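You operate a simulated robot arm through the tools that you are given. There is no shell and no other tool. Be economical: measure what you need, move in short steps, check, and stop when the job is done.

You are at the controls of a simulated two-armed robot. One attempt, no reset.

## Task
On the top of the small pine table, fold the hand towel in half and then in half again.

It is judged by the outcome, as a careful person would: the job done as asked, and still so three seconds after it is handed in. It fails if anything else is knocked over, pushed out of place, dropped, spilled or broken. Flat cloth is picked up by pressing the open fingertips on it (5 to 10 N) and closing them slowly along it; thin cloth reads only 2 to 8 mm in the jaws.

## Robot
Two 7-joint arms with four-finger grippers on one trunk, on a base that drives. Base frame: it is fixed to the floor where the robot stands at the start and does not move with it; the origin is under the middle of the robot, x ahead of it, y to its left, z up; the surface under the hand at the start is at about z = 750. Lengths are in mm, angles in degrees, forces in N, time in s.
The left shoulder is at the start at [33, 181, 1105], the right one opposite. With the tool pointing down near the work surface each hand reaches from about 320 to 840 mm from the robot's upright axis, wherever it stands, measured 20 degrees to its own side. Places, roughly: hand towel [500, 100, 800]; top of the small pine table [500, 0, 800]. Payload 3.67 kg a hand.
The TCP of each hand is the grasp point between the finger pads, 28 mm short of the fingertips. In the tool frame z runs along the fingers and y along their closing line. The gripper opens to 112 mm. The gripper's body begins 73 mm behind the TCP.
Orientation is told as [roll, pitch, yaw] about the base's x, y, z axes, in that order, counted from this pose: with the fingers straight down and closing along the base's y, the tool's x points along the base's -x, its y along +y and its z along -z.

## Interface
- The arms move only by the tool step_arm. It takes "left_rows", "right_rows" or both (then of equal length, played together; a hand with none holds still); each is a list of rows, each a list of 3 entries, a list of its own where there are three numbers: the finger opening in mm, from 0 to 112, then the shift along the base's x, y, z in mm, then the turn, a rotation vector about the base's x, y, z in degrees. In form: [[jaw, [x, y, z], [ax, ay, az]], ...]. A call has 1 to 10 rows; each row is the pose to reach, as a shift and turn from the pose commanded when the call began. Rows are played at 5 a second. More than 50 mm and 8.6 degrees between two rows, or a gripper value outside its range, and nothing of the call is played. A pose out of reach is approached as far as the arm can. The call stops where the force on the tool passes 40 N (or 10 N more than at its start, if that is more) or the arm is blocked; 0.2 s more then pass. The fingers move at their own pace and stop on an object; they squeeze with about 43 N. The grip force told is the motor's: it shows also when the fingers shut on nothing. Time passes only in rows, and 0.2 s behind the last, so rows that repeat a pose let the fingers close. It gives the time, the measured TCP pose, the force on the tool (base axes), the opening and the grip force at its end, in the units of the frame above (readings bear some noise), with the torque about the TCP (base axes, N m) and any sound that the robot's microphone picked up, and new pictures: "pictures" is both (left out), scene, wrist or none (wrist: the cameras of the hands that moved).
- Cameras (640 x 400 px; columns grow to the right, rows downward): "scene" is now at [89.9, 22, 1314.8]; the picture's right is [0.31, -0.95, 0.00], its down [-0.77, -0.25, -0.59] and it looks along [0.56, 0.18, -0.81] (base axes); focal length 214 px, centre (320, 200). "left" rides on the left gripper at [60, 18, -104] in its tool frame; the picture's right is [-0.29, 0.96, 0.00], its down [-0.80, -0.24, -0.55] and it looks along [-0.53, -0.16, 0.83] (tool axes); focal length 234 px, centre (320, 200). "right" rides on the right gripper at [60, -18, -104] in its tool frame; the picture's right is [0.29, 0.96, 0.00], its down [-0.80, 0.24, -0.55] and it looks along [-0.53, 0.16, 0.83] (tool axes); focal length 234 px, centre (320, 200). There is no depth. A picture from a camera that has moved, and an enlarged one, comes with that camera's place and axes in the base frame and with its lens. The place of the scene camera against the robot may be out by one fixed shift of up to 12 mm in any direction.
- lift_body(by): slides the trunk up (or, below 0, down) by that many mm; the arms and the scene camera ride with it, the base frame stays. It gives what a move gives, with no picture.
- base_move(legs): drives the robot by 1 to 6 legs, each [ahead, left, turn to the left] in mm, mm and degrees, along the robot's own axes; the way and the turn of a leg run together, so that a leg with both is an arc; at most 1500 mm and 180 degrees a leg. The arms and the cameras ride along, it lands a little off, and it stops where it bumps. It gives what a move gives, and a new picture of the scene camera.
- pan_tilt(pan, tilt): turns the head with the scene camera to pan (to the left, within 86 degrees either way) and tilt (down, from -29 to 69), counted from straight ahead of the robot. It gives what a move gives, and a new picture of the scene camera.
- enlarge(camera, box): a new picture of the part [left, top, right, bottom] of that camera's present view, enlarged. It takes no simulated time.
- sign_off(): hands the job in; it is judged then, once.

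Work in short steps. Places have to be worked out from the pictures, the camera data and where the tool is seen: move nearer, look again, correct. Check each grasp and each placing, and mend what went wrong. You have 120 turns and 260 pictures in all, those below and enlarged ones among them. Open the grippers and draw the arms clear of the work before you hand the job in, unless the task says otherwise; then end with one line.

The tools are called after "Call:" as a command line: name --argument value ..., lists and objects as JSON in quotes. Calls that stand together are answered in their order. step_arm: Moves the arms, as the interface text tells. Its arguments: {"type":"object","properties":{"left_rows":{"type":"array"},"right_rows":{"type":"array"},"pictures":{"type":"string","enum":["both","scene","wrist","none"]}},"required":[]} The other tools are called the same way: lift_body (by) slides the trunk up or down; base_move (legs) drives the base; pan_tilt (pan, tilt) turns the head that bears the scene camera; enlarge (camera, box) takes an enlarged picture of a part of a camera's view; sign_off () hands the job in.

At the start:

```text
t: 0.0
left_eef_pos: [499.3, 479.7, 969.4]
left_ee_rot: [0.0, -0.4, 0.0]
left_force: [-0.3, 0.3, -0.5]
left_moment: [-0.01, 0.01, 0.0]
left_grip_width: 112.0
left_gripper_force: 0.0
right_eef_pos: [575.1, -57.3, 997.7]
right_ee_rot: [0.0, -0.4, 0.0]
right_force: [-0.2, 1.2, 0.3]
right_moment: [-0.03, -0.04, 0.01]
right_grip_width: 112.2
right_gripper_force: 0.2
trunk travel left (down, up): [-225.0, 289.0]
robot x, y, heading: [4.4, -0.4, 0.0]
head pan, tilt: [18.0, 54.1]
```

scene: 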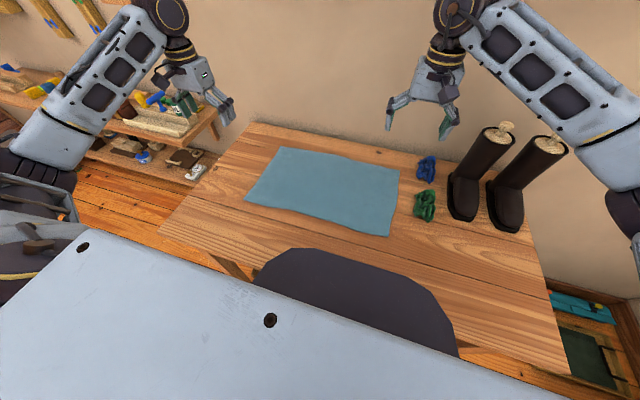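
right: 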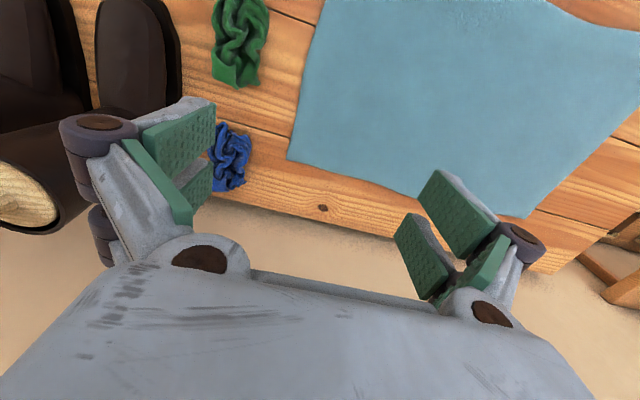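
left: 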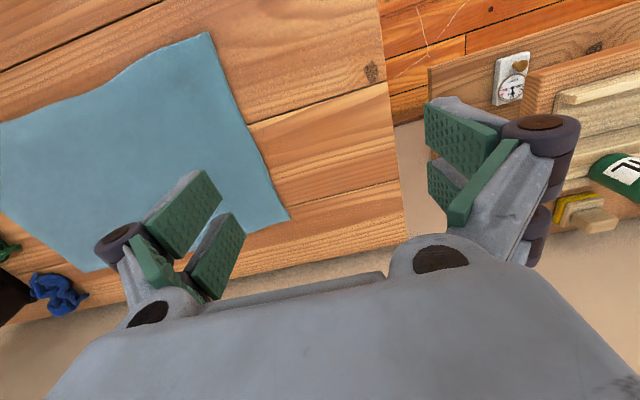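

The towel lies at about x 395–675, y −82–378 on the tabletop at z≈750. I plan to fold the left edge over to the right by holding its two corners and partly driving the base sideways, then fold far edge to near. First I bring the left hand inward so the base can shift safely.

Call:
step_arm --left_rows '[[112, [20, -46, 0], [0, 0, 0]], [112, [45, -92, 0], [0, 0, 0]], [112, [75, -138, 0], [0, 0, 0]], [112, [100, -184, 0], [0, 0, 0]], [112, [120, -220, 0], [0, 0, 0]]]' --right_rows '[[112, [-40, 0, 0], [0, 0, 0]], [112, [-80, 0, 0], [0, 0, 0]], [112, [-120, 0, 0], [0, 0, 0]], [112, [-150, 0, 0], [0, 0, 0]], [112, [-175, 0, 0], [0, 0, 0]]]' --pictures "none"

Call:
base_move --legs '[[0, 280, 0]]'

```text
refused: row 1 steps farther than a row can; nothing moved
```

```text
t: 1.3
left_eef_pos: [499.9, 604.9, 969.2]
left_ee_rot: [0.0, -0.2, -0.1]
left_force: [-0.3, 0.0, -0.5]
left_moment: [0.02, -0.01, -0.01]
left_grip_width: 112.0
left_gripper_force: 0.0
right_eef_pos: [573.6, 68.8, 998.0]
right_ee_rot: [0.0, -0.3, -0.2]
right_force: [0.3, 1.1, -0.8]
right_moment: [0.03, -0.02, 0.02]
right_grip_width: 112.2
right_gripper_force: 0.0
trunk travel left (down, up): [-225.0, 289.0]
robot x, y, heading: [-2.7, 128.9, 0.0]
head pan, tilt: [18.0, 54.1]
stopped in leg 1: the robot was blocked; the commanded pose is now the measured one
camera scene: at [90.7, 148.4, 1314.8], right [0.31, -0.95, 0.0], down [-0.77, -0.25, -0.59], along [0.56, 0.18, -0.81], focal length 214 px, centre (320, 200)
```

scene: 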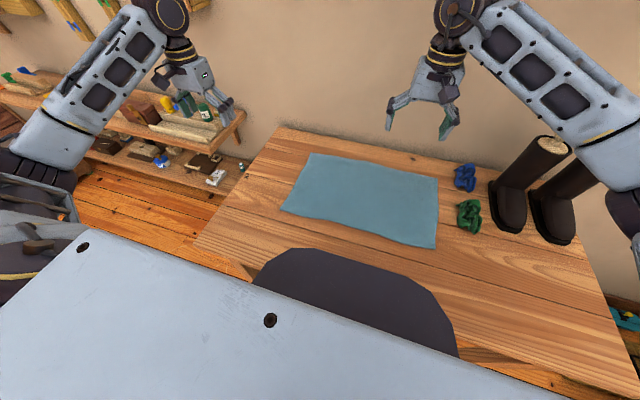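

The base was blocked at y=129. I look left and down to see by what, before going on.

Call:
pan_tilt --pan 75 --tilt 60

Call:
pan_tilt --pan 0 --tilt 60

```text
t: 2.6
left_eef_pos: [499.4, 605.3, 969.7]
left_ee_rot: [0.1, -0.4, -0.2]
left_force: [0.0, -0.4, -0.1]
left_moment: [0.01, 0.01, 0.03]
left_grip_width: 112.0
left_gripper_force: 0.1
right_eef_pos: [574.8, 67.8, 998.2]
right_ee_rot: [0.0, -0.5, -0.2]
right_force: [0.3, 0.2, -0.4]
right_moment: [-0.01, -0.02, -0.02]
right_grip_width: 112.1
right_gripper_force: 0.0
trunk travel left (down, up): [-225.0, 289.0]
robot x, y, heading: [0.8, 122.5, 0.3]
head pan, tilt: [75.0, 60.0]
camera scene: at [38.0, 190.2, 1307.0], right [0.97, -0.26, 0.01], down [-0.22, -0.84, -0.5], along [0.14, 0.48, -0.87], focal length 214 px, centre (320, 200)
```

scene: 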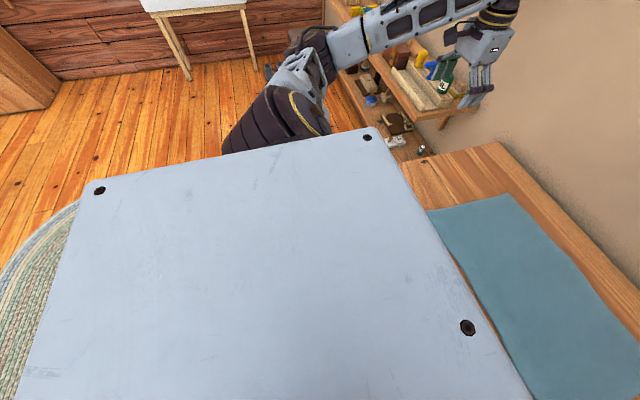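

```text
t: 4.1
left_eef_pos: [499.6, 606.2, 968.4]
left_ee_rot: [0.0, -0.3, -0.1]
left_force: [-0.6, 0.5, 0.5]
left_moment: [0.02, -0.01, 0.04]
left_grip_width: 112.0
left_gripper_force: 0.0
right_eef_pos: [574.3, 68.0, 997.8]
right_ee_rot: [-0.1, -0.4, -0.1]
right_force: [0.8, 0.0, -0.3]
right_moment: [0.01, 0.01, 0.02]
right_grip_width: 111.8
right_gripper_force: 0.1
trunk travel left (down, up): [-225.0, 289.0]
robot x, y, heading: [1.7, 127.9, 0.1]
head pan, tilt: [0.0, 60.0]
camera scene: at [87.3, 125.9, 1307.4], right [0.0, -1.0, 0.0], down [-0.86, 0.0, -0.51], along [0.51, 0.0, -0.86], focal length 214 px, centre (320, 200)
```

scene: 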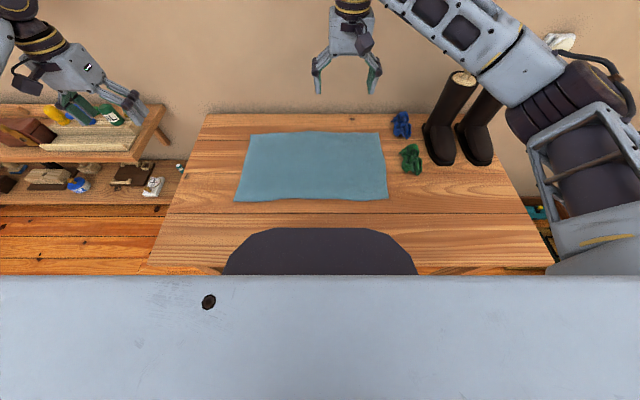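

Probably the table leg blocks below; nothing looks disturbed. New plan from here: the right hand takes the far-left corner and the left hand the near-left corner. I approach both at height.

Call:
step_arm --left_rows '[[112, [-20, -30, 0], [0, 0, 0]], [112, [-40, -65, 0], [0, 0, 0]], [112, [-60, -100, -10], [0, 0, 0]], [112, [-80, -135, -20], [0, 0, 0]], [112, [-85, -170, -40], [0, 0, 0]], [112, [-85, -200, -60], [0, 0, 0]], [112, [-85, -220, -70], [0, 0, 0]]]' --right_rows '[[112, [10, 38, -10], [0, 0, 0]], [112, [20, 76, -20], [0, 0, 0]], [112, [30, 114, -35], [0, 0, 0]], [112, [40, 152, -50], [0, 0, 0]], [112, [50, 190, -70], [0, 0, 0]], [112, [60, 225, -85], [0, 0, 0]], [112, [66, 255, -95], [0, 0, 0]]]'

```text
t: 5.7
left_eef_pos: [413.8, 385.6, 898.5]
left_ee_rot: [0.1, -0.4, 0.0]
left_force: [0.1, -0.3, -0.1]
left_moment: [0.0, 0.0, 0.01]
left_grip_width: 111.9
left_gripper_force: 0.0
right_eef_pos: [637.6, 313.3, 906.5]
right_ee_rot: [0.1, -0.6, -0.2]
right_force: [-0.7, 0.1, -0.1]
right_moment: [0.0, -0.05, -0.01]
right_grip_width: 112.3
right_gripper_force: 0.0
right hand out of reach, approached as far as the arm can: row 7
trunk travel left (down, up): [-225.0, 289.0]
robot x, y, heading: [2.8, 126.2, 0.2]
head pan, tilt: [0.0, 60.0]
camera scene: at [87.5, 125.8, 1307.4], right [0.0, -1.0, 0.0], down [-0.86, 0.0, -0.51], along [0.51, 0.0, -0.86], focal length 214 px, centre (320, 200)
camera right: at [575.3, 294.0, 1010.6], right [-0.29, 0.96, 0.0], down [0.79, 0.24, 0.56], along [0.54, 0.16, -0.83], focal length 234 px, centre (320, 200)
camera left: at [352.7, 404.0, 1001.5], right [0.29, 0.96, 0.0], down [0.79, -0.24, 0.56], along [0.54, -0.16, -0.83], focal length 234 px, centre (320, 200)
```

scene: 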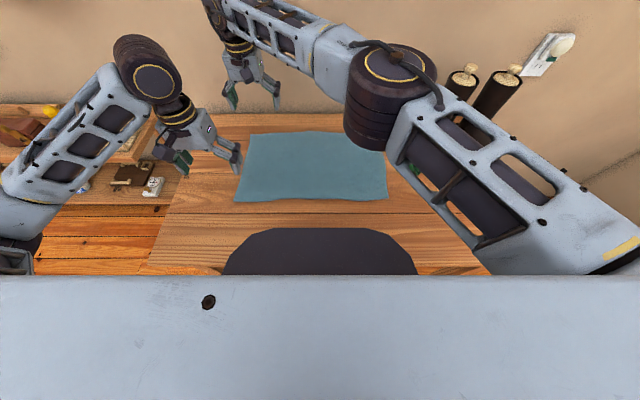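
right: 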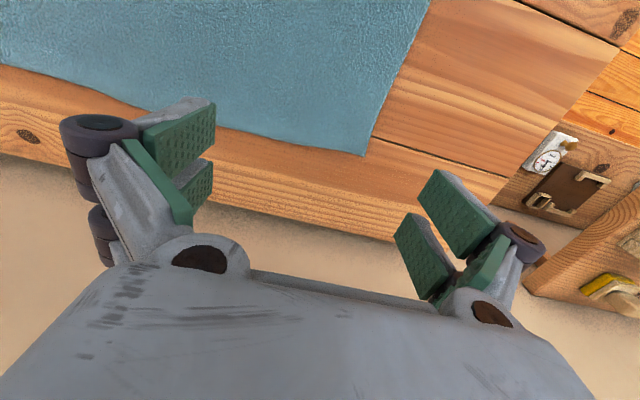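
left: 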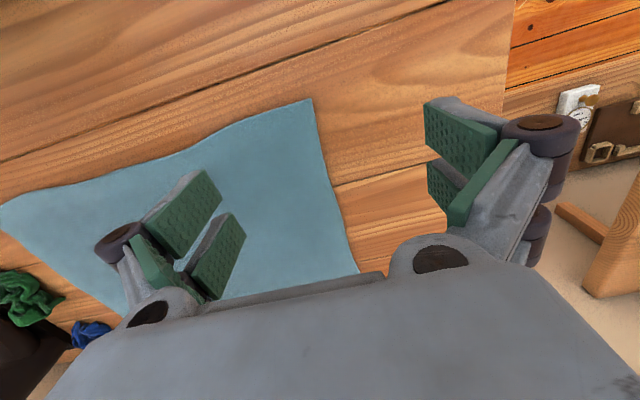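

Corners: far-left A≈(669,376), near-left D≈(396,383). The right arm is at its reach limit pointing straight down, so I tilt its fingers forward 20° to gain reach and bring both hands above their corners.

Call:
step_arm --left_rows '[[80, [2, -10, -20], [0, 0, 0]], [60, [4, -20, -40], [0, 0, 0]], [40, [6, -30, -60], [0, 0, 0]], [40, [6, -39, -75], [0, 0, 0]], [40, [6, -39, -90], [0, 0, 0]], [40, [6, -39, -95], [0, 0, 0]]]' --right_rows '[[80, [0, 0, -5], [0, -7, 0]], [60, [0, 5, -15], [0, -14, 0]], [40, [0, 15, -35], [0, -20, 0]], [40, [3, 24, -60], [0, -20, 0]], [40, [7, 30, -80], [0, -20, 0]], [40, [7, 34, -95], [0, -20, 0]]]'

```text
t: 7.1
left_eef_pos: [421.7, 346.9, 804.3]
left_ee_rot: [-0.1, -0.4, -0.1]
left_force: [-1.0, -0.1, -0.4]
left_moment: [0.02, 0.01, -0.01]
left_grip_width: 39.9
left_gripper_force: 0.1
right_eef_pos: [645.5, 345.0, 809.2]
right_ee_rot: [0.0, -20.4, 0.0]
right_force: [-0.3, 0.4, 0.9]
right_moment: [-0.01, 0.01, -0.01]
right_grip_width: 40.0
right_gripper_force: 0.0
trunk travel left (down, up): [-225.0, 289.0]
robot x, y, heading: [-1.1, 125.3, 0.1]
head pan, tilt: [0.0, 60.0]
camera scene: at [87.5, 125.8, 1307.5], right [0.0, -1.0, 0.0], down [-0.86, 0.0, -0.51], along [0.51, 0.0, -0.86], focal length 214 px, centre (320, 200)
camera right: at [552.3, 326.4, 886.8], right [-0.27, 0.96, -0.1], down [0.56, 0.24, 0.8], along [0.79, 0.16, -0.6], focal length 234 px, centre (320, 200)
camera left: at [361.1, 365.8, 907.1], right [0.29, 0.96, 0.0], down [0.79, -0.24, 0.56], along [0.54, -0.16, -0.83], focal length 234 px, centre (320, 200)
```

scene: 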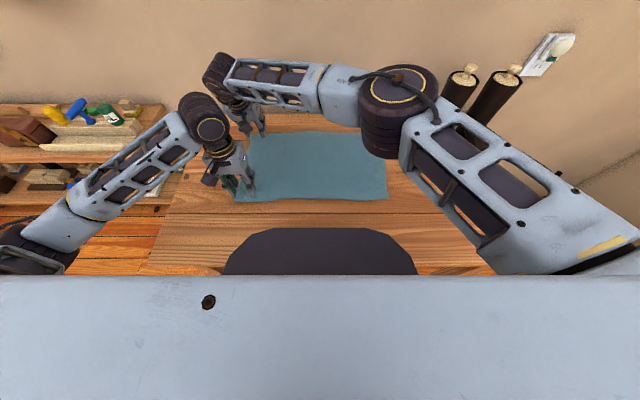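
right: 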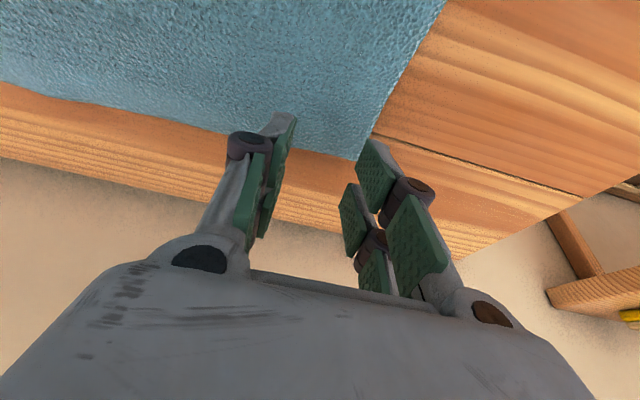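
left: 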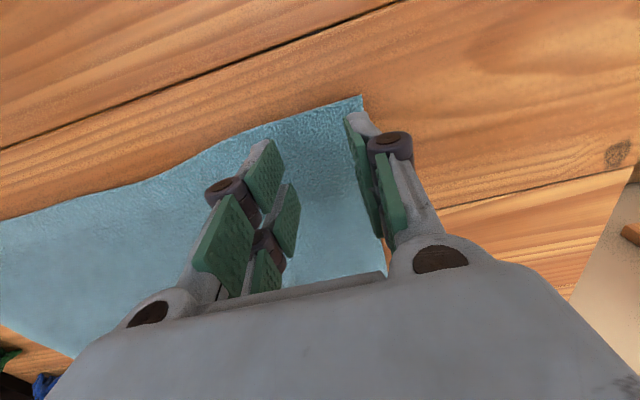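

Both hands are over the corners with fingers inside the edges. I descend close to contact.

Call:
step_arm --left_rows '[[40, [-3, 0, -12], [0, 0, 0]], [40, [-4, 0, -22], [0, 0, 0]], [40, [-4, 0, -26], [0, 0, 0]]]' --right_rows '[[40, [-4, 0, -10], [0, 0, 0]], [40, [-6, -2, -20], [0, 0, 0]], [40, [-6, -2, -26], [0, 0, 0]]]' --pictures "none"

```text
t: 7.9
left_eef_pos: [418.2, 347.4, 780.0]
left_ee_rot: [0.0, -0.6, -0.3]
left_force: [-7.8, 1.2, 29.6]
left_moment: [0.12, 0.35, 0.02]
left_grip_width: 40.8
left_gripper_force: 0.4
right_eef_pos: [640.7, 344.8, 786.5]
right_ee_rot: [0.0, -20.5, -0.1]
right_force: [-0.9, -0.9, 8.6]
right_moment: [-0.05, 0.18, 0.02]
right_grip_width: 40.9
right_gripper_force: 0.2
trunk travel left (down, up): [-225.0, 289.0]
robot x, y, heading: [-0.1, 127.1, -0.2]
head pan, tilt: [0.0, 60.0]
```

Contact: left 30 N (too much), right 9 N (good). I ease the left up slightly and close both slowly.

Call:
step_arm --left_rows '[[40, [0, 0, 1.5], [0, 0, 0]], [36, [0, 0, 1.5], [0, 0, 0]], [31, [0, 0, 1.5], [0, 0, 0]], [26, [0, 0, 1.5], [0, 0, 0]], [21, [0, 0, 1.5], [0, 0, 0]], [16, [0, 0, 1.5], [0, 0, 0]], [11, [0, 0, 1.5], [0, 0, 0]], [6, [0, 0, 1.5], [0, 0, 0]], [0, [0, 0, 1.5], [0, 0, 0]], [0, [0, 0, 1.5], [0, 0, 0]]]' --right_rows '[[40, [0, 0, 0], [0, 0, 0]], [36, [0, 0, 0], [0, 0, 0]], [31, [0, 0, 0], [0, 0, 0]], [26, [0, 0, 0], [0, 0, 0]], [21, [0, 0, 0], [0, 0, 0]], [16, [0, 0, 0], [0, 0, 0]], [11, [0, 0, 0], [0, 0, 0]], [6, [0, 0, 0], [0, 0, 0]], [0, [0, 0, 0], [0, 0, 0]], [0, [0, 0, 0], [0, 0, 0]]]' --pictures "wrist"

```text
t: 10.1
left_eef_pos: [418.0, 346.4, 778.4]
left_ee_rot: [0.0, -0.4, -0.2]
left_force: [1.9, -4.0, 28.7]
left_moment: [-0.14, -0.12, -0.03]
left_grip_width: 4.6
left_gripper_force: 41.7
right_eef_pos: [640.6, 343.0, 785.8]
right_ee_rot: [0.0, -20.3, -0.3]
right_force: [-1.4, -1.7, 8.8]
right_moment: [-0.09, 0.16, 0.08]
right_grip_width: 4.4
right_gripper_force: 41.4
trunk travel left (down, up): [-225.0, 289.0]
robot x, y, heading: [-1.3, 124.7, 0.0]
head pan, tilt: [0.0, 60.0]
camera right: at [547.3, 324.4, 862.5], right [-0.27, 0.96, -0.1], down [0.56, 0.24, 0.8], along [0.79, 0.16, -0.6], focal length 234 px, centre (320, 200)
camera left: at [357.8, 364.9, 882.7], right [0.29, 0.96, 0.0], down [0.79, -0.24, 0.56], along [0.54, -0.16, -0.83], focal length 234 px, centre (320, 200)
```

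right: 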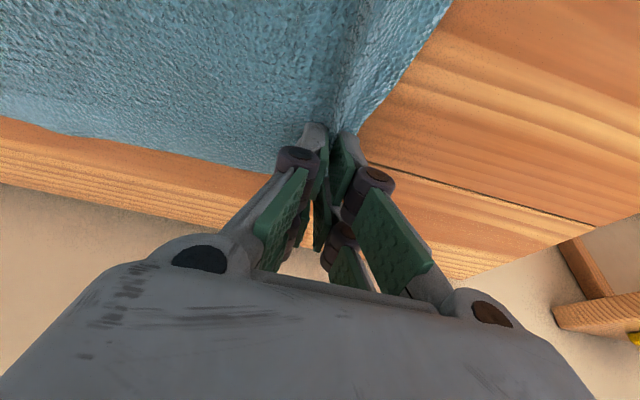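
left: 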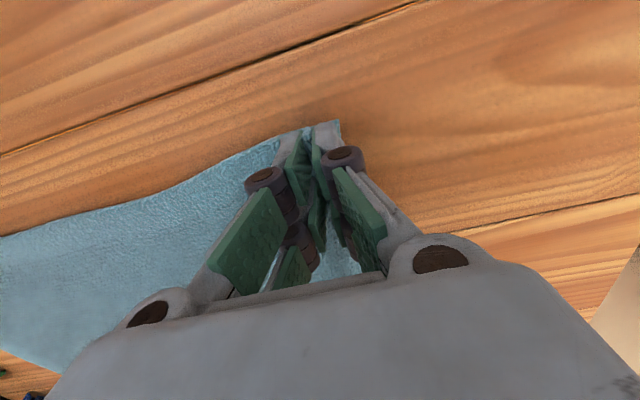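

Both jaws hold cloth (4.5 mm). I lift on an arc and check.

Call:
step_arm --left_rows '[[0, [0, -3, 20], [0, 0, 0]], [0, [0, -8, 40], [0, 0, 0]], [0, [0, -18, 60], [0, 0, 0]], [0, [0, -30, 80], [0, 0, 0]], [0, [0, -45, 100], [0, 0, 0]], [0, [0, -65, 120], [0, 0, 0]]]' --right_rows '[[0, [0, -3, 20], [0, 0, 0]], [0, [0, -8, 40], [0, 0, 0]], [0, [0, -18, 60], [0, 0, 0]], [0, [0, -30, 80], [0, 0, 0]], [0, [0, -45, 100], [0, 0, 0]], [0, [0, -65, 120], [0, 0, 0]]]'

```text
t: 11.5
left_eef_pos: [416.4, 280.0, 899.4]
left_ee_rot: [0.0, -0.3, -0.2]
left_force: [2.1, 0.4, 0.3]
left_moment: [0.07, -0.05, 0.05]
left_grip_width: 4.6
left_gripper_force: 41.5
right_eef_pos: [642.0, 278.0, 903.8]
right_ee_rot: [0.1, -20.3, -0.1]
right_force: [-2.2, -0.1, -0.3]
right_moment: [0.05, 0.05, -0.01]
right_grip_width: 4.0
right_gripper_force: 41.3
trunk travel left (down, up): [-225.0, 289.0]
robot x, y, heading: [-5.2, 126.5, 0.1]
head pan, tilt: [0.0, 60.0]
camera scene: at [87.5, 125.4, 1307.4], right [0.0, -1.0, 0.0], down [-0.86, 0.0, -0.51], along [0.51, 0.0, -0.86], focal length 214 px, centre (320, 200)
camera right: at [548.4, 259.7, 981.1], right [-0.27, 0.96, -0.1], down [0.56, 0.24, 0.8], along [0.79, 0.16, -0.6], focal length 234 px, centre (320, 200)
camera left: at [356.0, 298.6, 1004.0], right [0.29, 0.96, 0.0], down [0.79, -0.24, 0.56], along [0.54, -0.16, -0.83], focal length 234 px, centre (320, 200)
```

scene: 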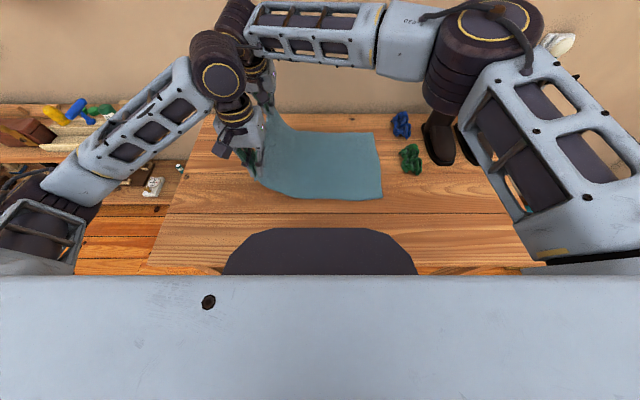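
right: 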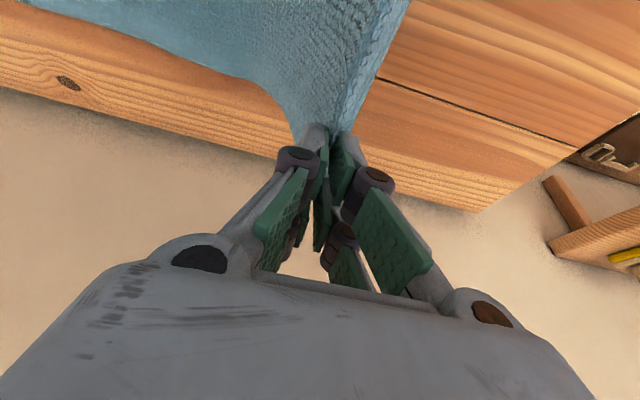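
left: 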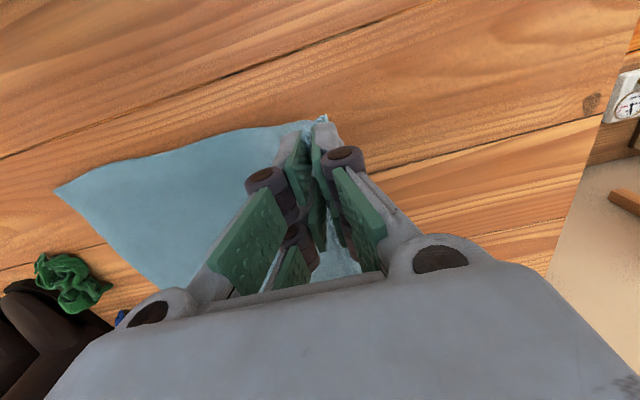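

Cloth is rising with both hands. I now drive the base right in two parts, watching right-arm clearance to the boots (tops ≈ z 960 at y≈−260).

Call:
base_move --legs '[[0, -110, 0]]'

```text
t: 12.7
left_eef_pos: [416.4, 170.0, 900.6]
left_ee_rot: [0.0, -0.5, -0.3]
left_force: [3.1, -0.1, -0.7]
left_moment: [0.0, -0.09, 0.04]
left_grip_width: 4.7
left_gripper_force: 41.3
right_eef_pos: [643.1, 166.6, 904.1]
right_ee_rot: [0.2, -20.5, 0.0]
right_force: [-3.3, -0.2, 0.8]
right_moment: [0.0, 0.1, 0.03]
right_grip_width: 4.7
right_gripper_force: 41.4
trunk travel left (down, up): [-225.0, 289.0]
robot x, y, heading: [0.8, 13.0, -0.0]
head pan, tilt: [0.0, 60.0]
camera scene: at [87.7, 13.4, 1307.6], right [0.0, -1.0, 0.0], down [-0.86, 0.0, -0.51], along [0.51, 0.0, -0.86], focal length 214 px, centre (320, 200)
```

scene: 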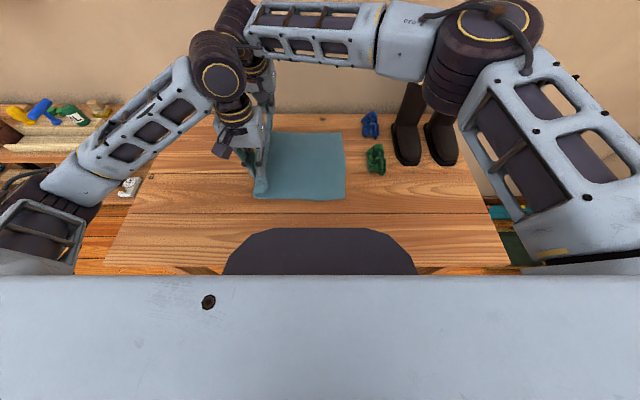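

Clear so far. Another 90 mm to the right.

Call:
base_move --legs '[[0, -90, 0]]'

```text
t: 13.8
left_eef_pos: [415.9, 79.7, 900.6]
left_ee_rot: [0.2, -0.3, -0.2]
left_force: [1.9, -0.5, 0.8]
left_moment: [0.02, -0.08, 0.04]
left_grip_width: 4.6
left_gripper_force: 41.4
right_eef_pos: [643.0, 76.7, 903.6]
right_ee_rot: [0.1, -20.3, -0.2]
right_force: [-2.0, -0.5, -0.1]
right_moment: [0.03, 0.09, 0.03]
right_grip_width: 4.4
right_gripper_force: 41.2
trunk travel left (down, up): [-225.0, 289.0]
robot x, y, heading: [-0.3, -71.3, 0.1]
head pan, tilt: [0.0, 60.0]
camera scene: at [87.7, -75.6, 1307.7], right [0.0, -1.0, 0.0], down [-0.86, 0.0, -0.51], along [0.51, 0.0, -0.86], focal length 214 px, centre (320, 200)
```

scene: 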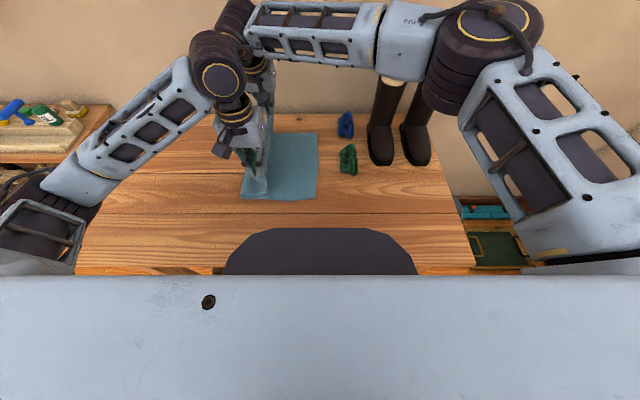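

Towel's right edge now sits at y≈−64 (near corner x≈415, far ≈675). I lower the held edge along an arc to lie on it.

Call:
step_arm --left_rows '[[0, [2, -25, -10], [0, 0, 0]], [0, [5, -48, -25], [0, 0, 0]], [0, [8, -68, -42], [0, 0, 0]], [0, [10, -84, -60], [0, 0, 0]], [0, [12, -96, -78], [0, 0, 0]], [0, [14, -105, -95], [0, 0, 0]], [0, [14, -110, -108], [0, 0, 0]]]' --right_rows '[[0, [0, -25, -10], [0, 0, 0]], [0, [1, -48, -25], [0, 0, 0]], [0, [1, -68, -42], [0, 0, 0]], [0, [2, -84, -60], [0, 0, 0]], [0, [2, -94, -78], [0, 0, 0]], [0, [3, -103, -95], [0, 0, 0]], [0, [3, -108, -106], [0, 0, 0]]]'

```text
t: 15.4
left_eef_pos: [430.1, -31.3, 792.7]
left_ee_rot: [0.0, -0.4, -0.3]
left_force: [-0.5, 0.2, 6.7]
left_moment: [0.05, 0.05, 0.08]
left_grip_width: 4.6
left_gripper_force: 41.9
right_eef_pos: [646.5, -27.8, 799.3]
right_ee_rot: [0.1, -20.4, -0.1]
right_force: [-0.5, 0.9, 0.6]
right_moment: [0.07, 0.02, 0.02]
right_grip_width: 4.2
right_gripper_force: 41.1
trunk travel left (down, up): [-225.0, 289.0]
robot x, y, heading: [-3.9, -73.8, 0.2]
head pan, tilt: [0.0, 60.0]
camera scene: at [87.4, -75.6, 1307.5], right [0.0, -1.0, 0.0], down [-0.86, 0.0, -0.51], along [0.51, 0.0, -0.86], focal length 214 px, centre (320, 200)
camera right: at [551.4, -46.9, 874.5], right [-0.27, 0.96, -0.1], down [0.55, 0.24, 0.8], along [0.79, 0.16, -0.59], focal length 234 px, centre (320, 200)
camera left: at [370.0, -12.8, 897.0], right [0.29, 0.96, 0.0], down [0.79, -0.24, 0.56], along [0.54, -0.16, -0.83], focal length 234 px, centre (320, 200)
```

scene: 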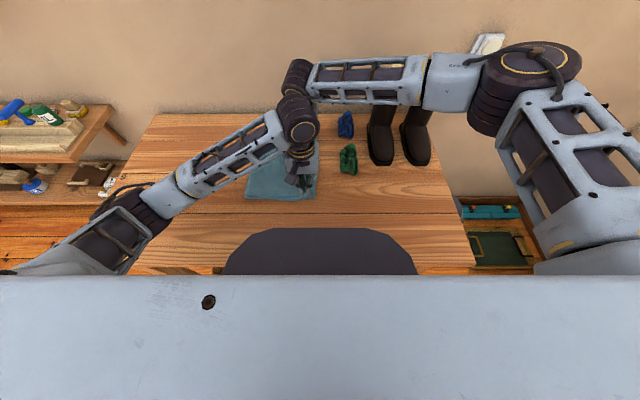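
right: 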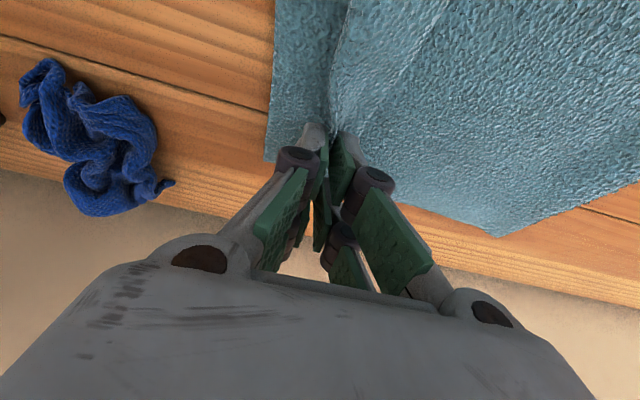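
left: 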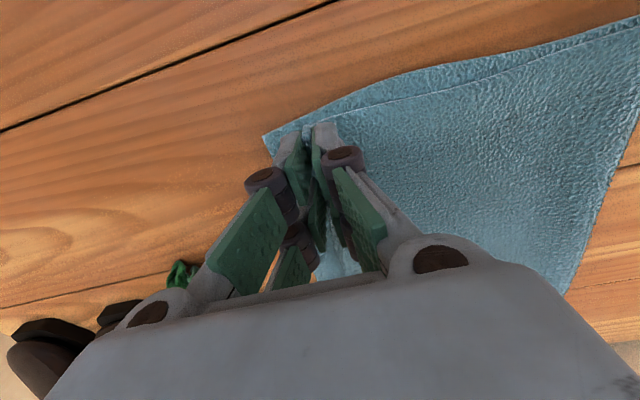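

I enlarge the wrist views to see how the top edge sits relative to the bottom one.

Call:
enlarge --camera "right" --box '[200, 0, 520, 200]'

Call:
enlarge --camera "left" --box '[220, 60, 460, 210]'

```text
2.00 times, centred on (360, 100) of right
camera zoom: at [551.4, -46.9, 874.5], right [-0.27, 0.96, -0.1], down [0.55, 0.24, 0.8], along [0.79, 0.16, -0.59], focal length 468 px, centre (240, 400)
```

zoom: 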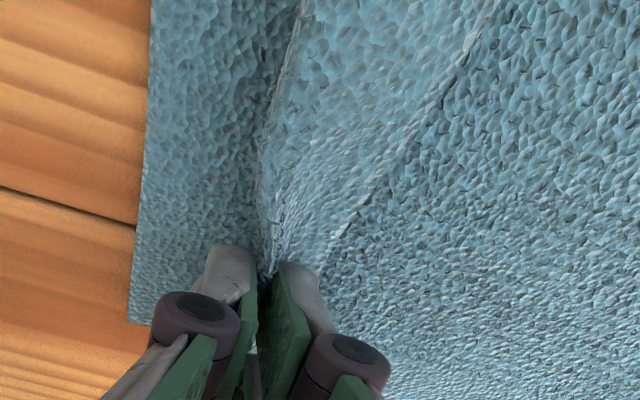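

```text
2.67 times, centred on (340, 135) of left
camera zoom: at [370.0, -12.8, 897.0], right [0.29, 0.96, 0.0], down [0.79, -0.24, 0.56], along [0.54, -0.16, -0.83], focal length 624 px, centre (267, 373)
```

zoom: 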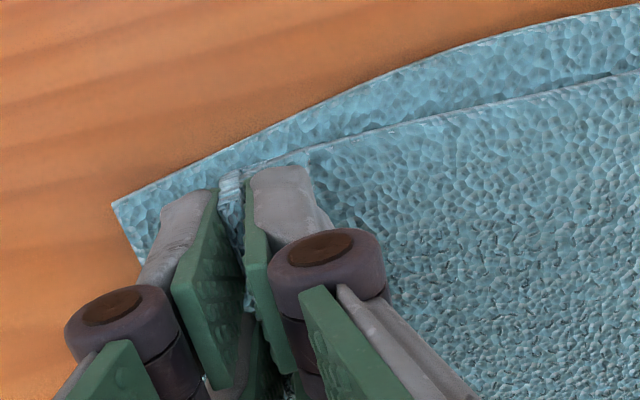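

The top hem beyond the pinch is tucked inward since the grippers weren't flipped; I'll release and see how it relaxes, then brush it outward. Releasing gently and rising.

Call:
step_arm --left_rows '[[8, [0, 0, 0], [0, 0, 0]], [16, [0, 0, 0], [0, 0, 0]], [24, [0, 0, 0], [0, 0, 0]], [24, [0, 0, 15], [0, 0, 0]], [24, [0, 0, 45], [0, 0, 0]], [24, [0, 0, 80], [0, 0, 0]], [24, [0, 20, 110], [0, 0, 0]]]' --right_rows '[[8, [0, 0, -6], [0, 0, 0]], [16, [0, 0, -6], [0, 0, 0]], [24, [0, 0, -6], [0, 0, 0]], [24, [0, 0, 15], [0, 0, 0]], [24, [0, 0, 45], [0, 0, 0]], [24, [0, 0, 80], [0, 0, 0]], [24, [0, 0, 110], [0, 0, 0]]]'

```text
t: 17.0
left_eef_pos: [430.6, -11.7, 900.6]
left_ee_rot: [0.1, -0.4, -0.2]
left_force: [0.2, 0.4, -0.7]
left_moment: [0.0, -0.01, 0.0]
left_grip_width: 23.9
left_gripper_force: 0.1
right_eef_pos: [645.7, -27.5, 908.4]
right_ee_rot: [0.1, -20.3, 0.0]
right_force: [-0.2, -0.1, 0.2]
right_moment: [0.0, -0.02, -0.01]
right_grip_width: 24.2
right_gripper_force: 0.1
trunk travel left (down, up): [-225.0, 289.0]
robot x, y, heading: [1.0, -69.7, -0.4]
head pan, tilt: [0.0, 60.0]
camera scene: at [87.4, -75.6, 1307.4], right [0.0, -1.0, 0.0], down [-0.86, 0.0, -0.51], along [0.51, 0.0, -0.86], focal length 214 px, centre (320, 200)
camera right: at [551.6, -47.1, 984.5], right [-0.27, 0.96, -0.1], down [0.56, 0.24, 0.8], along [0.79, 0.16, -0.6], focal length 234 px, centre (320, 200)
camera left: at [370.5, 5.8, 1004.7], right [0.29, 0.96, 0.0], down [0.79, -0.24, 0.56], along [0.54, -0.16, -0.83], focal length 234 px, centre (320, 200)
```

scene: 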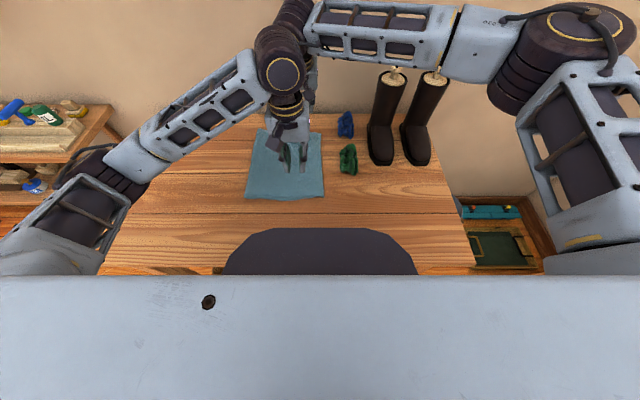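
right: 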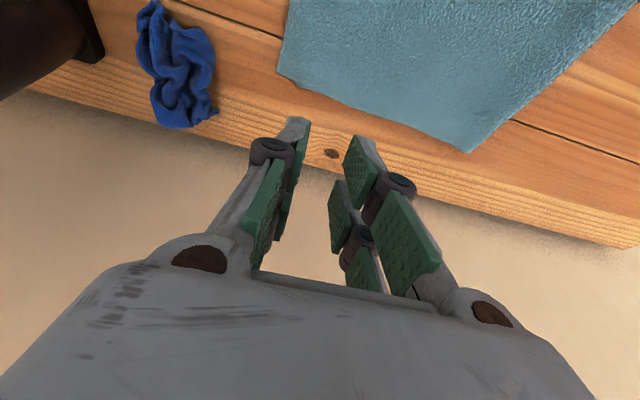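
left: 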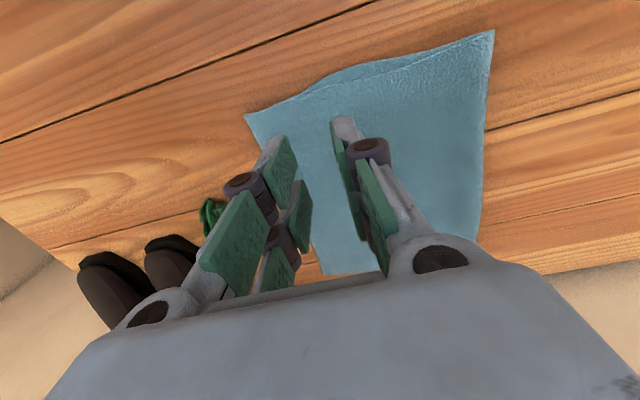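

It appears to have relaxed flat. I enlarge to check the edges.

Call:
enlarge --camera "right" --box '[240, 0, 560, 200]'

Call:
enlarge --camera "left" --box '[220, 20, 540, 220]'

```text
2.00 times, centred on (400, 100) of right
camera zoom: at [551.6, -47.1, 984.5], right [-0.27, 0.96, -0.1], down [0.56, 0.24, 0.8], along [0.79, 0.16, -0.6], focal length 468 px, centre (160, 400)
```

zoom: 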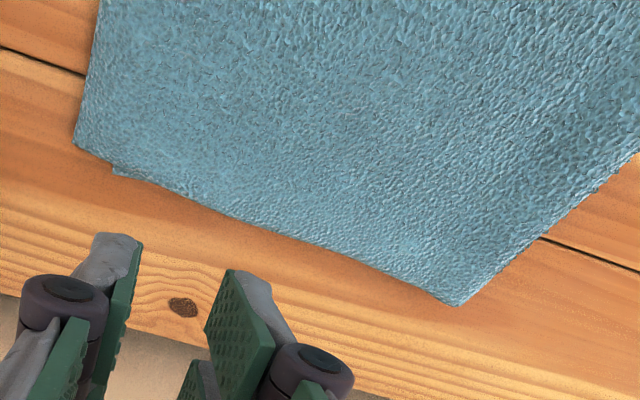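

```text
2.00 times, centred on (380, 120) of left
camera zoom: at [370.5, 5.8, 1004.7], right [0.29, 0.96, 0.0], down [0.79, -0.24, 0.56], along [0.54, -0.16, -0.83], focal length 468 px, centre (200, 360)
```

zoom: 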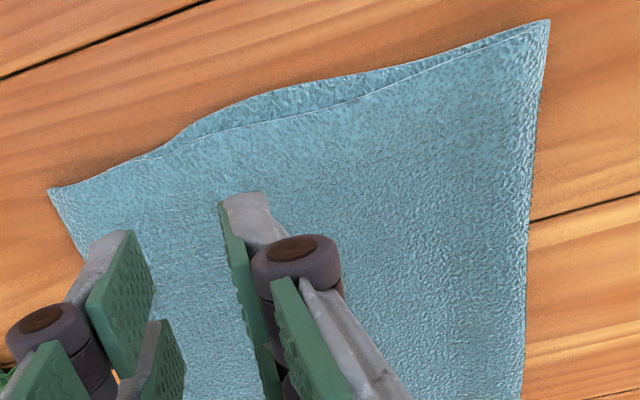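

The first fold is excellent: packet spans x≈408–680, y≈−82–152. Next I recentre the base at y≈35 and prepare both hands for folding far edge to near.

Call:
base_move --legs '[[0, 105, 0]]'

Call:
step_arm --right_rows '[[24, [-5, -20, 10], [0, 7, 0]], [24, [-10, -45, 20], [0, 14, 0]], [24, [-10, -75, 30], [0, 20, 0]], [24, [-10, -110, 30], [0, 20, 0]], [24, [-10, -140, 30], [0, 20, 0]]]' --left_rows '[[24, [0, 10, 10], [0, 0, 0]], [24, [0, 20, 20], [0, 0, 0]], [24, [20, 30, 30], [0, 0, 0]], [24, [50, 35, 30], [0, 0, 0]], [24, [80, 35, 30], [0, 0, 0]]]' --pictures "scene"

```text
t: 18.1
left_eef_pos: [431.1, 89.0, 901.1]
left_ee_rot: [0.0, -0.4, -0.2]
left_force: [0.5, -0.3, 0.1]
left_moment: [-0.02, 0.02, 0.0]
left_grip_width: 24.1
left_gripper_force: 0.0
right_eef_pos: [646.9, 72.7, 908.9]
right_ee_rot: [0.1, -20.4, -0.2]
right_force: [-0.2, 0.9, -0.1]
right_moment: [0.01, 0.0, 0.02]
right_grip_width: 24.0
right_gripper_force: 0.1
trunk travel left (down, up): [-225.0, 289.0]
robot x, y, heading: [-2.6, 27.0, 0.1]
head pan, tilt: [0.0, 60.0]
camera scene: at [87.8, 25.5, 1307.8], right [0.0, -1.0, 0.0], down [-0.86, 0.0, -0.51], along [0.51, 0.0, -0.86], focal length 214 px, centre (320, 200)
```

scene: 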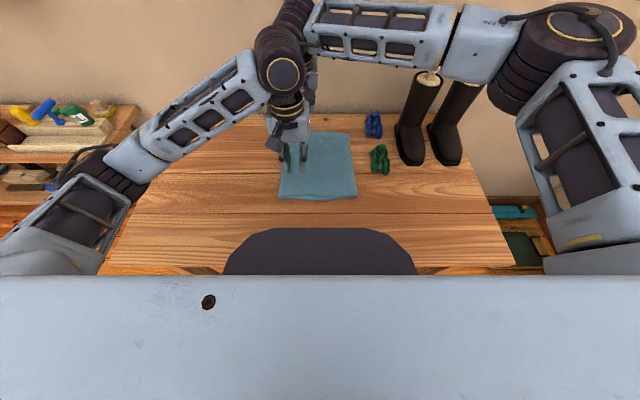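

```text
t: 19.4
left_eef_pos: [510.4, 124.9, 929.7]
left_ee_rot: [0.0, -0.5, -0.2]
left_force: [1.0, 0.2, -0.6]
left_moment: [-0.03, 0.0, -0.01]
left_grip_width: 23.8
left_gripper_force: 0.1
right_eef_pos: [636.0, -64.8, 938.5]
right_ee_rot: [0.0, -0.3, -0.1]
right_force: [0.2, 0.2, 0.3]
right_moment: [0.01, 0.01, -0.01]
right_grip_width: 24.2
right_gripper_force: 0.1
trunk travel left (down, up): [-225.0, 289.0]
robot x, y, heading: [-2.0, 28.9, -0.2]
head pan, tilt: [0.0, 60.0]
camera scene: at [87.4, 25.5, 1307.5], right [0.0, -1.0, 0.0], down [-0.86, 0.0, -0.51], along [0.51, 0.0, -0.86], focal length 214 px, centre (320, 200)
```

scene: 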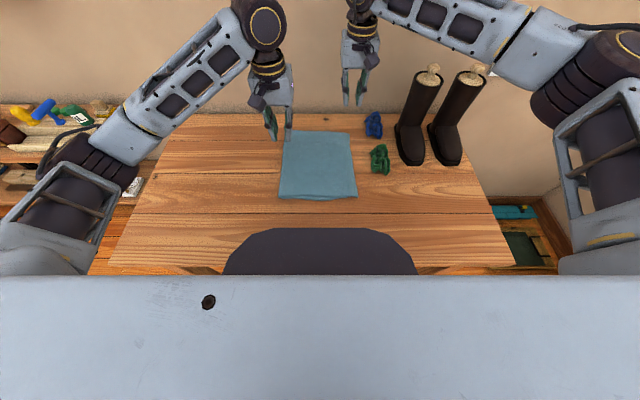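

Now I yaw both hands about 90° (cameras outward) so fingers close along x, bringing the left hand forward.

Call:
step_arm --left_rows '[[40, [13, 0, 0], [0, 0, -8.5]], [40, [26, 0, 0], [0, 0, -17]], [40, [39, 0, 0], [0, 0, -25.5]], [40, [52, 0, 0], [0, 0, -34]], [40, [65, 0, 0], [0, 0, -42.5]], [40, [78, 0, 0], [0, 0, -51]], [40, [91, 0, 0], [0, 0, -59.5]], [40, [104, 0, 0], [0, 0, -68]], [40, [117, 0, 0], [0, 0, -76.5]], [40, [130, 0, 0], [0, 0, -85]]]' --right_rows '[[40, [1, 0, 0], [0, 0, 8.5]], [40, [2, 0, 0], [0, 0, 17]], [40, [3, 0, 0], [0, 0, 25.5]], [40, [4, 0, 0], [0, 0, 34]], [40, [4, 0, 0], [0, 0, 42.5]], [40, [4, 0, 0], [0, 0, 51]], [40, [4, 0, 0], [0, 0, 59.5]], [40, [4, 0, 0], [0, 0, 68]], [40, [4, 0, 0], [0, 0, 76.5]], [40, [4, 0, 0], [0, 0, 85]]]'

```text
t: 21.6
left_eef_pos: [641.2, 123.3, 931.2]
left_ee_rot: [0.4, 0.0, -85.3]
left_force: [-0.8, 0.7, 0.1]
left_moment: [-0.03, 0.0, -0.01]
left_grip_width: 40.2
left_gripper_force: 0.0
right_eef_pos: [560.3, -14.3, 943.5]
right_ee_rot: [1.0, -0.5, 56.3]
right_force: [0.1, 0.3, 0.3]
right_moment: [0.0, 0.02, 0.0]
right_grip_width: 40.0
right_gripper_force: 0.1
right hand out of reach, approached as far as the arm can: row 6, 7, 8, 9, 10
trunk travel left (down, up): [-225.0, 289.0]
robot x, y, heading: [-1.3, 28.1, 0.1]
head pan, tilt: [0.0, 60.0]
camera scene: at [87.1, 25.6, 1307.4], right [0.0, -1.0, 0.0], down [-0.86, 0.0, -0.51], along [0.51, 0.0, -0.86], focal length 214 px, centre (320, 200)
camera right: at [542.1, -76.6, 1047.1], right [-0.96, 0.29, 0.01], down [0.25, 0.79, 0.56], along [0.16, 0.54, -0.83], focal length 234 px, centre (320, 200)
camera left: at [654.0, 184.0, 1035.6], right [0.98, -0.21, 0.01], down [-0.18, -0.81, 0.55], along [-0.11, -0.54, -0.83], focal length 234 px, centre (320, 200)
```

scene: 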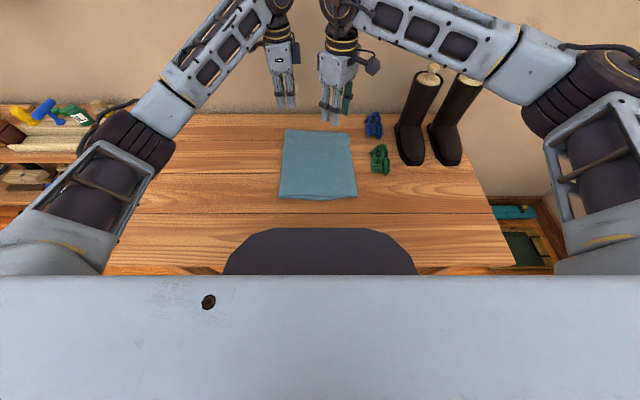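
right: 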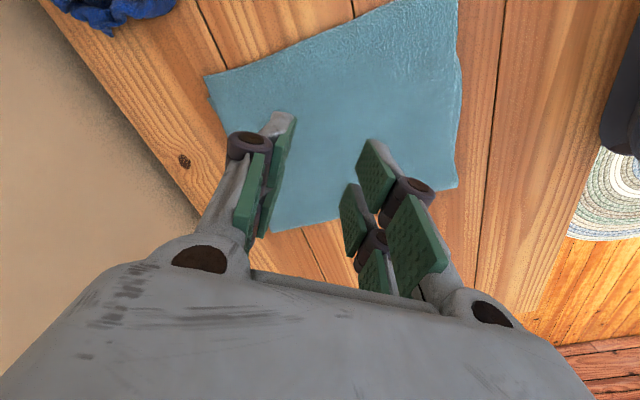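
left: 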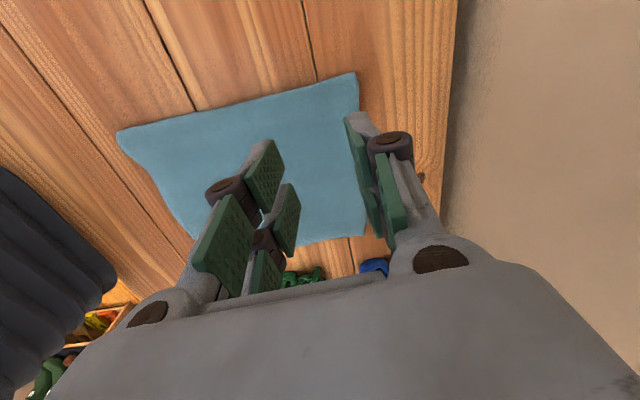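

The right wrist can't turn further that way; I turn it the opposite way instead while moving it back to its side.

Call:
step_arm --right_rows '[[40, [5, -5, 0], [0, 0, -8.5]], [40, [10, -10, 0], [0, 0, -17]], [40, [20, -15, 0], [0, 0, -25.5]], [40, [30, -20, 0], [0, 0, -34]], [40, [40, -25, 0], [0, 0, -42.5]], [40, [50, -30, 0], [0, 0, -51]], [40, [60, -35, 0], [0, 0, -59.5]], [40, [70, -40, 0], [0, 0, -68]], [40, [75, -45, 0], [0, 0, -76.5]], [40, [75, -45, 0], [0, 0, -85]]]' --pictures "none"

```text
t: 23.8
left_eef_pos: [640.8, 123.3, 931.4]
left_ee_rot: [0.4, 0.0, -85.1]
left_force: [-0.4, -0.5, -0.1]
left_moment: [0.03, -0.04, 0.01]
left_grip_width: 39.9
left_gripper_force: 0.0
right_eef_pos: [638.3, -57.7, 940.7]
right_ee_rot: [1.4, -0.6, -29.1]
right_force: [0.3, -0.2, -0.4]
right_moment: [-0.02, 0.0, 0.02]
right_grip_width: 40.0
right_gripper_force: 0.0
trunk travel left (down, up): [-225.0, 289.0]
robot x, y, heading: [-1.3, 28.4, -0.3]
head pan, tilt: [0.0, 60.0]
```

Tracking well; I continue the yaw to −88°.

Call:
step_arm --right_rows '[[40, [0, 0, 0], [0, 0, -8.5]], [40, [0, 0, 0], [0, 0, -17]], [40, [0, 0, 0], [0, 0, -25.5]], [40, [0, 0, 0], [0, 0, -34]], [40, [0, 0, 0], [0, 0, -42.5]], [40, [0, 0, 0], [0, 0, -51]], [40, [0, 0, 0], [0, 0, -59]]]' --left_rows '[[40, [0, 0, 0], [0, 0, 0]], [40, [0, 0, 0], [0, 0, 0]], [40, [0, 0, 0], [0, 0, 0]], [40, [0, 0, 0], [0, 0, 0]], [40, [0, 0, 0], [0, 0, 0]], [40, [0, 0, 0], [0, 0, 0]], [40, [0, 0, 0], [0, 0, -3]]]'

```text
t: 25.4
left_eef_pos: [639.6, 122.2, 931.9]
left_ee_rot: [0.5, 0.0, -88.1]
left_force: [0.0, -0.5, 0.3]
left_moment: [-0.01, -0.03, -0.03]
left_grip_width: 40.0
left_gripper_force: 0.0
right_eef_pos: [639.0, -57.8, 942.8]
right_ee_rot: [1.6, -0.2, -87.9]
right_force: [-0.6, -0.6, 0.1]
right_moment: [-0.01, -0.02, 0.03]
right_grip_width: 39.9
right_gripper_force: 0.0
trunk travel left (down, up): [-225.0, 289.0]
robot x, y, heading: [5.2, 28.8, -0.0]
head pan, tilt: [0.0, 60.0]
camera scene: at [87.2, 25.6, 1307.5], right [0.0, -1.0, 0.0], down [-0.86, 0.0, -0.51], along [0.51, 0.0, -0.86], focal length 214 px, centre (320, 200)
camera right: at [614.0, 0.9, 1045.1], right [0.95, 0.32, 0.03], down [0.25, -0.79, 0.56], along [0.2, -0.53, -0.83], focal length 234 px, centre (320, 200)
camera left: at [656.4, 183.7, 1035.6], right [0.97, -0.26, 0.01], down [-0.22, -0.8, 0.55], along [-0.14, -0.53, -0.83], focal length 234 px, centre (320, 200)
```

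scene: 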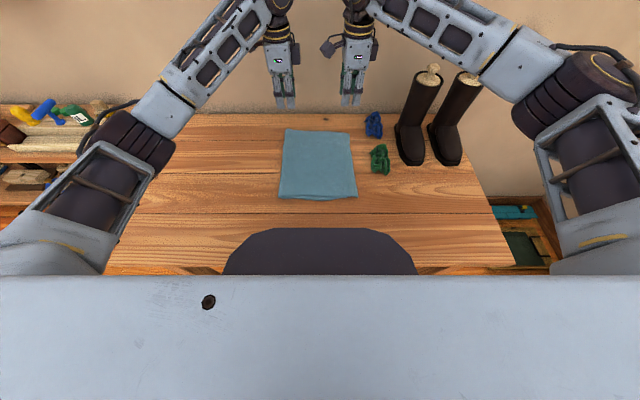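
right: 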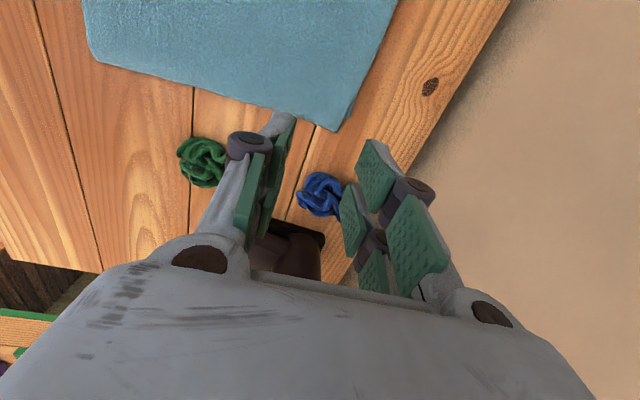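
left: 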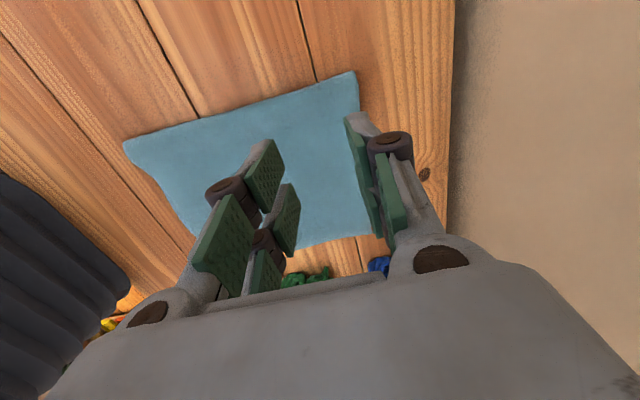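

Corners measured: far-right (669,−80), far-left (689,151). I descend to just above: right to (637,−60), left to (657,130).

Call:
step_arm --left_rows '[[40, [6, 3, -35], [0, 0, 0]], [40, [12, 6, -70], [0, 0, 0]], [40, [17, 8, -105], [0, 0, 0]], [40, [17, 8, -130], [0, 0, 0]], [40, [17, 8, -140], [0, 0, 0]]]' --right_rows '[[40, [-1, -1, -35], [0, 0, 0]], [40, [-2, -2, -75], [0, 0, 0]], [40, [-2, -2, -110], [0, 0, 0]], [40, [-2, -2, -140], [0, 0, 0]], [40, [-2, -2, -151], [0, 0, 0]]]' --pictures "wrist"

```text
t: 26.6
left_eef_pos: [659.4, 133.2, 791.8]
left_ee_rot: [0.6, 0.1, -88.0]
left_force: [-0.3, -0.2, 2.7]
left_moment: [0.04, 0.05, -0.01]
left_grip_width: 39.9
left_gripper_force: 0.1
right_eef_pos: [636.9, -59.1, 790.6]
right_ee_rot: [1.6, -0.1, -87.8]
right_force: [0.4, 1.0, -0.2]
right_moment: [0.01, 0.02, -0.02]
right_grip_width: 40.2
right_gripper_force: 0.2
trunk travel left (down, up): [-225.0, 289.0]
robot x, y, heading: [-2.9, 24.8, 0.3]
head pan, tilt: [0.0, 60.0]
camera right: at [611.8, -0.3, 893.7], right [0.95, 0.32, 0.03], down [0.25, -0.79, 0.56], along [0.2, -0.53, -0.83], focal length 234 px, centre (320, 200)
camera left: at [675.0, 193.5, 896.3], right [0.97, -0.26, 0.01], down [-0.22, -0.8, 0.55], along [-0.14, -0.53, -0.83], focal length 234 px, centre (320, 200)
```

right: 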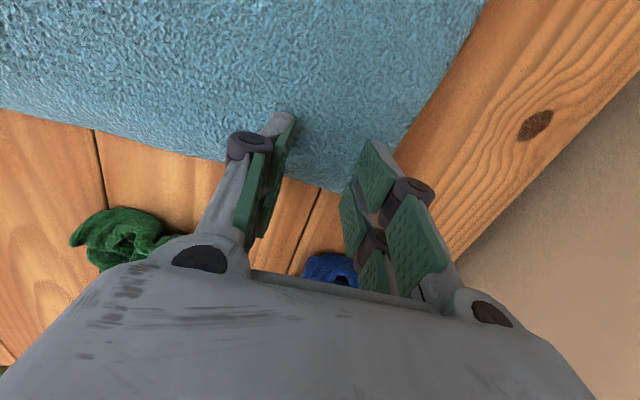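
left: 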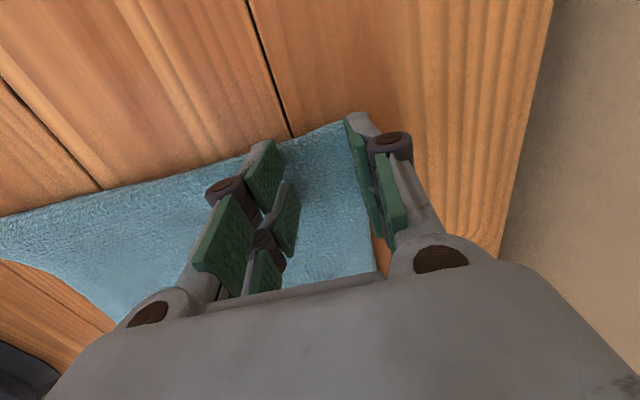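

Left touches the puffy fold already (2.7 N). I press both a bit further.

Call:
step_arm --left_rows '[[40, [-2, -4, -3], [0, 0, 0]], [40, [-2, -4, -5], [0, 0, 0]]]' --right_rows '[[40, [0, 0, -3], [0, 0, 0]], [40, [0, 0, -5], [0, 0, 0]]]' --pictures "none"

```text
t: 27.1
left_eef_pos: [656.1, 127.2, 786.5]
left_ee_rot: [0.5, 0.1, -88.2]
left_force: [0.8, 0.9, 0.9]
left_moment: [0.04, 0.06, 0.0]
left_grip_width: 39.9
left_gripper_force: 0.1
right_eef_pos: [636.5, -60.1, 785.6]
right_ee_rot: [1.7, -0.3, -87.8]
right_force: [-0.5, 0.8, 2.1]
right_moment: [0.07, 0.01, 0.0]
right_grip_width: 40.0
right_gripper_force: 0.0
trunk travel left (down, up): [-225.0, 289.0]
robot x, y, heading: [1.8, 29.1, -0.1]
head pan, tilt: [0.0, 60.0]
```

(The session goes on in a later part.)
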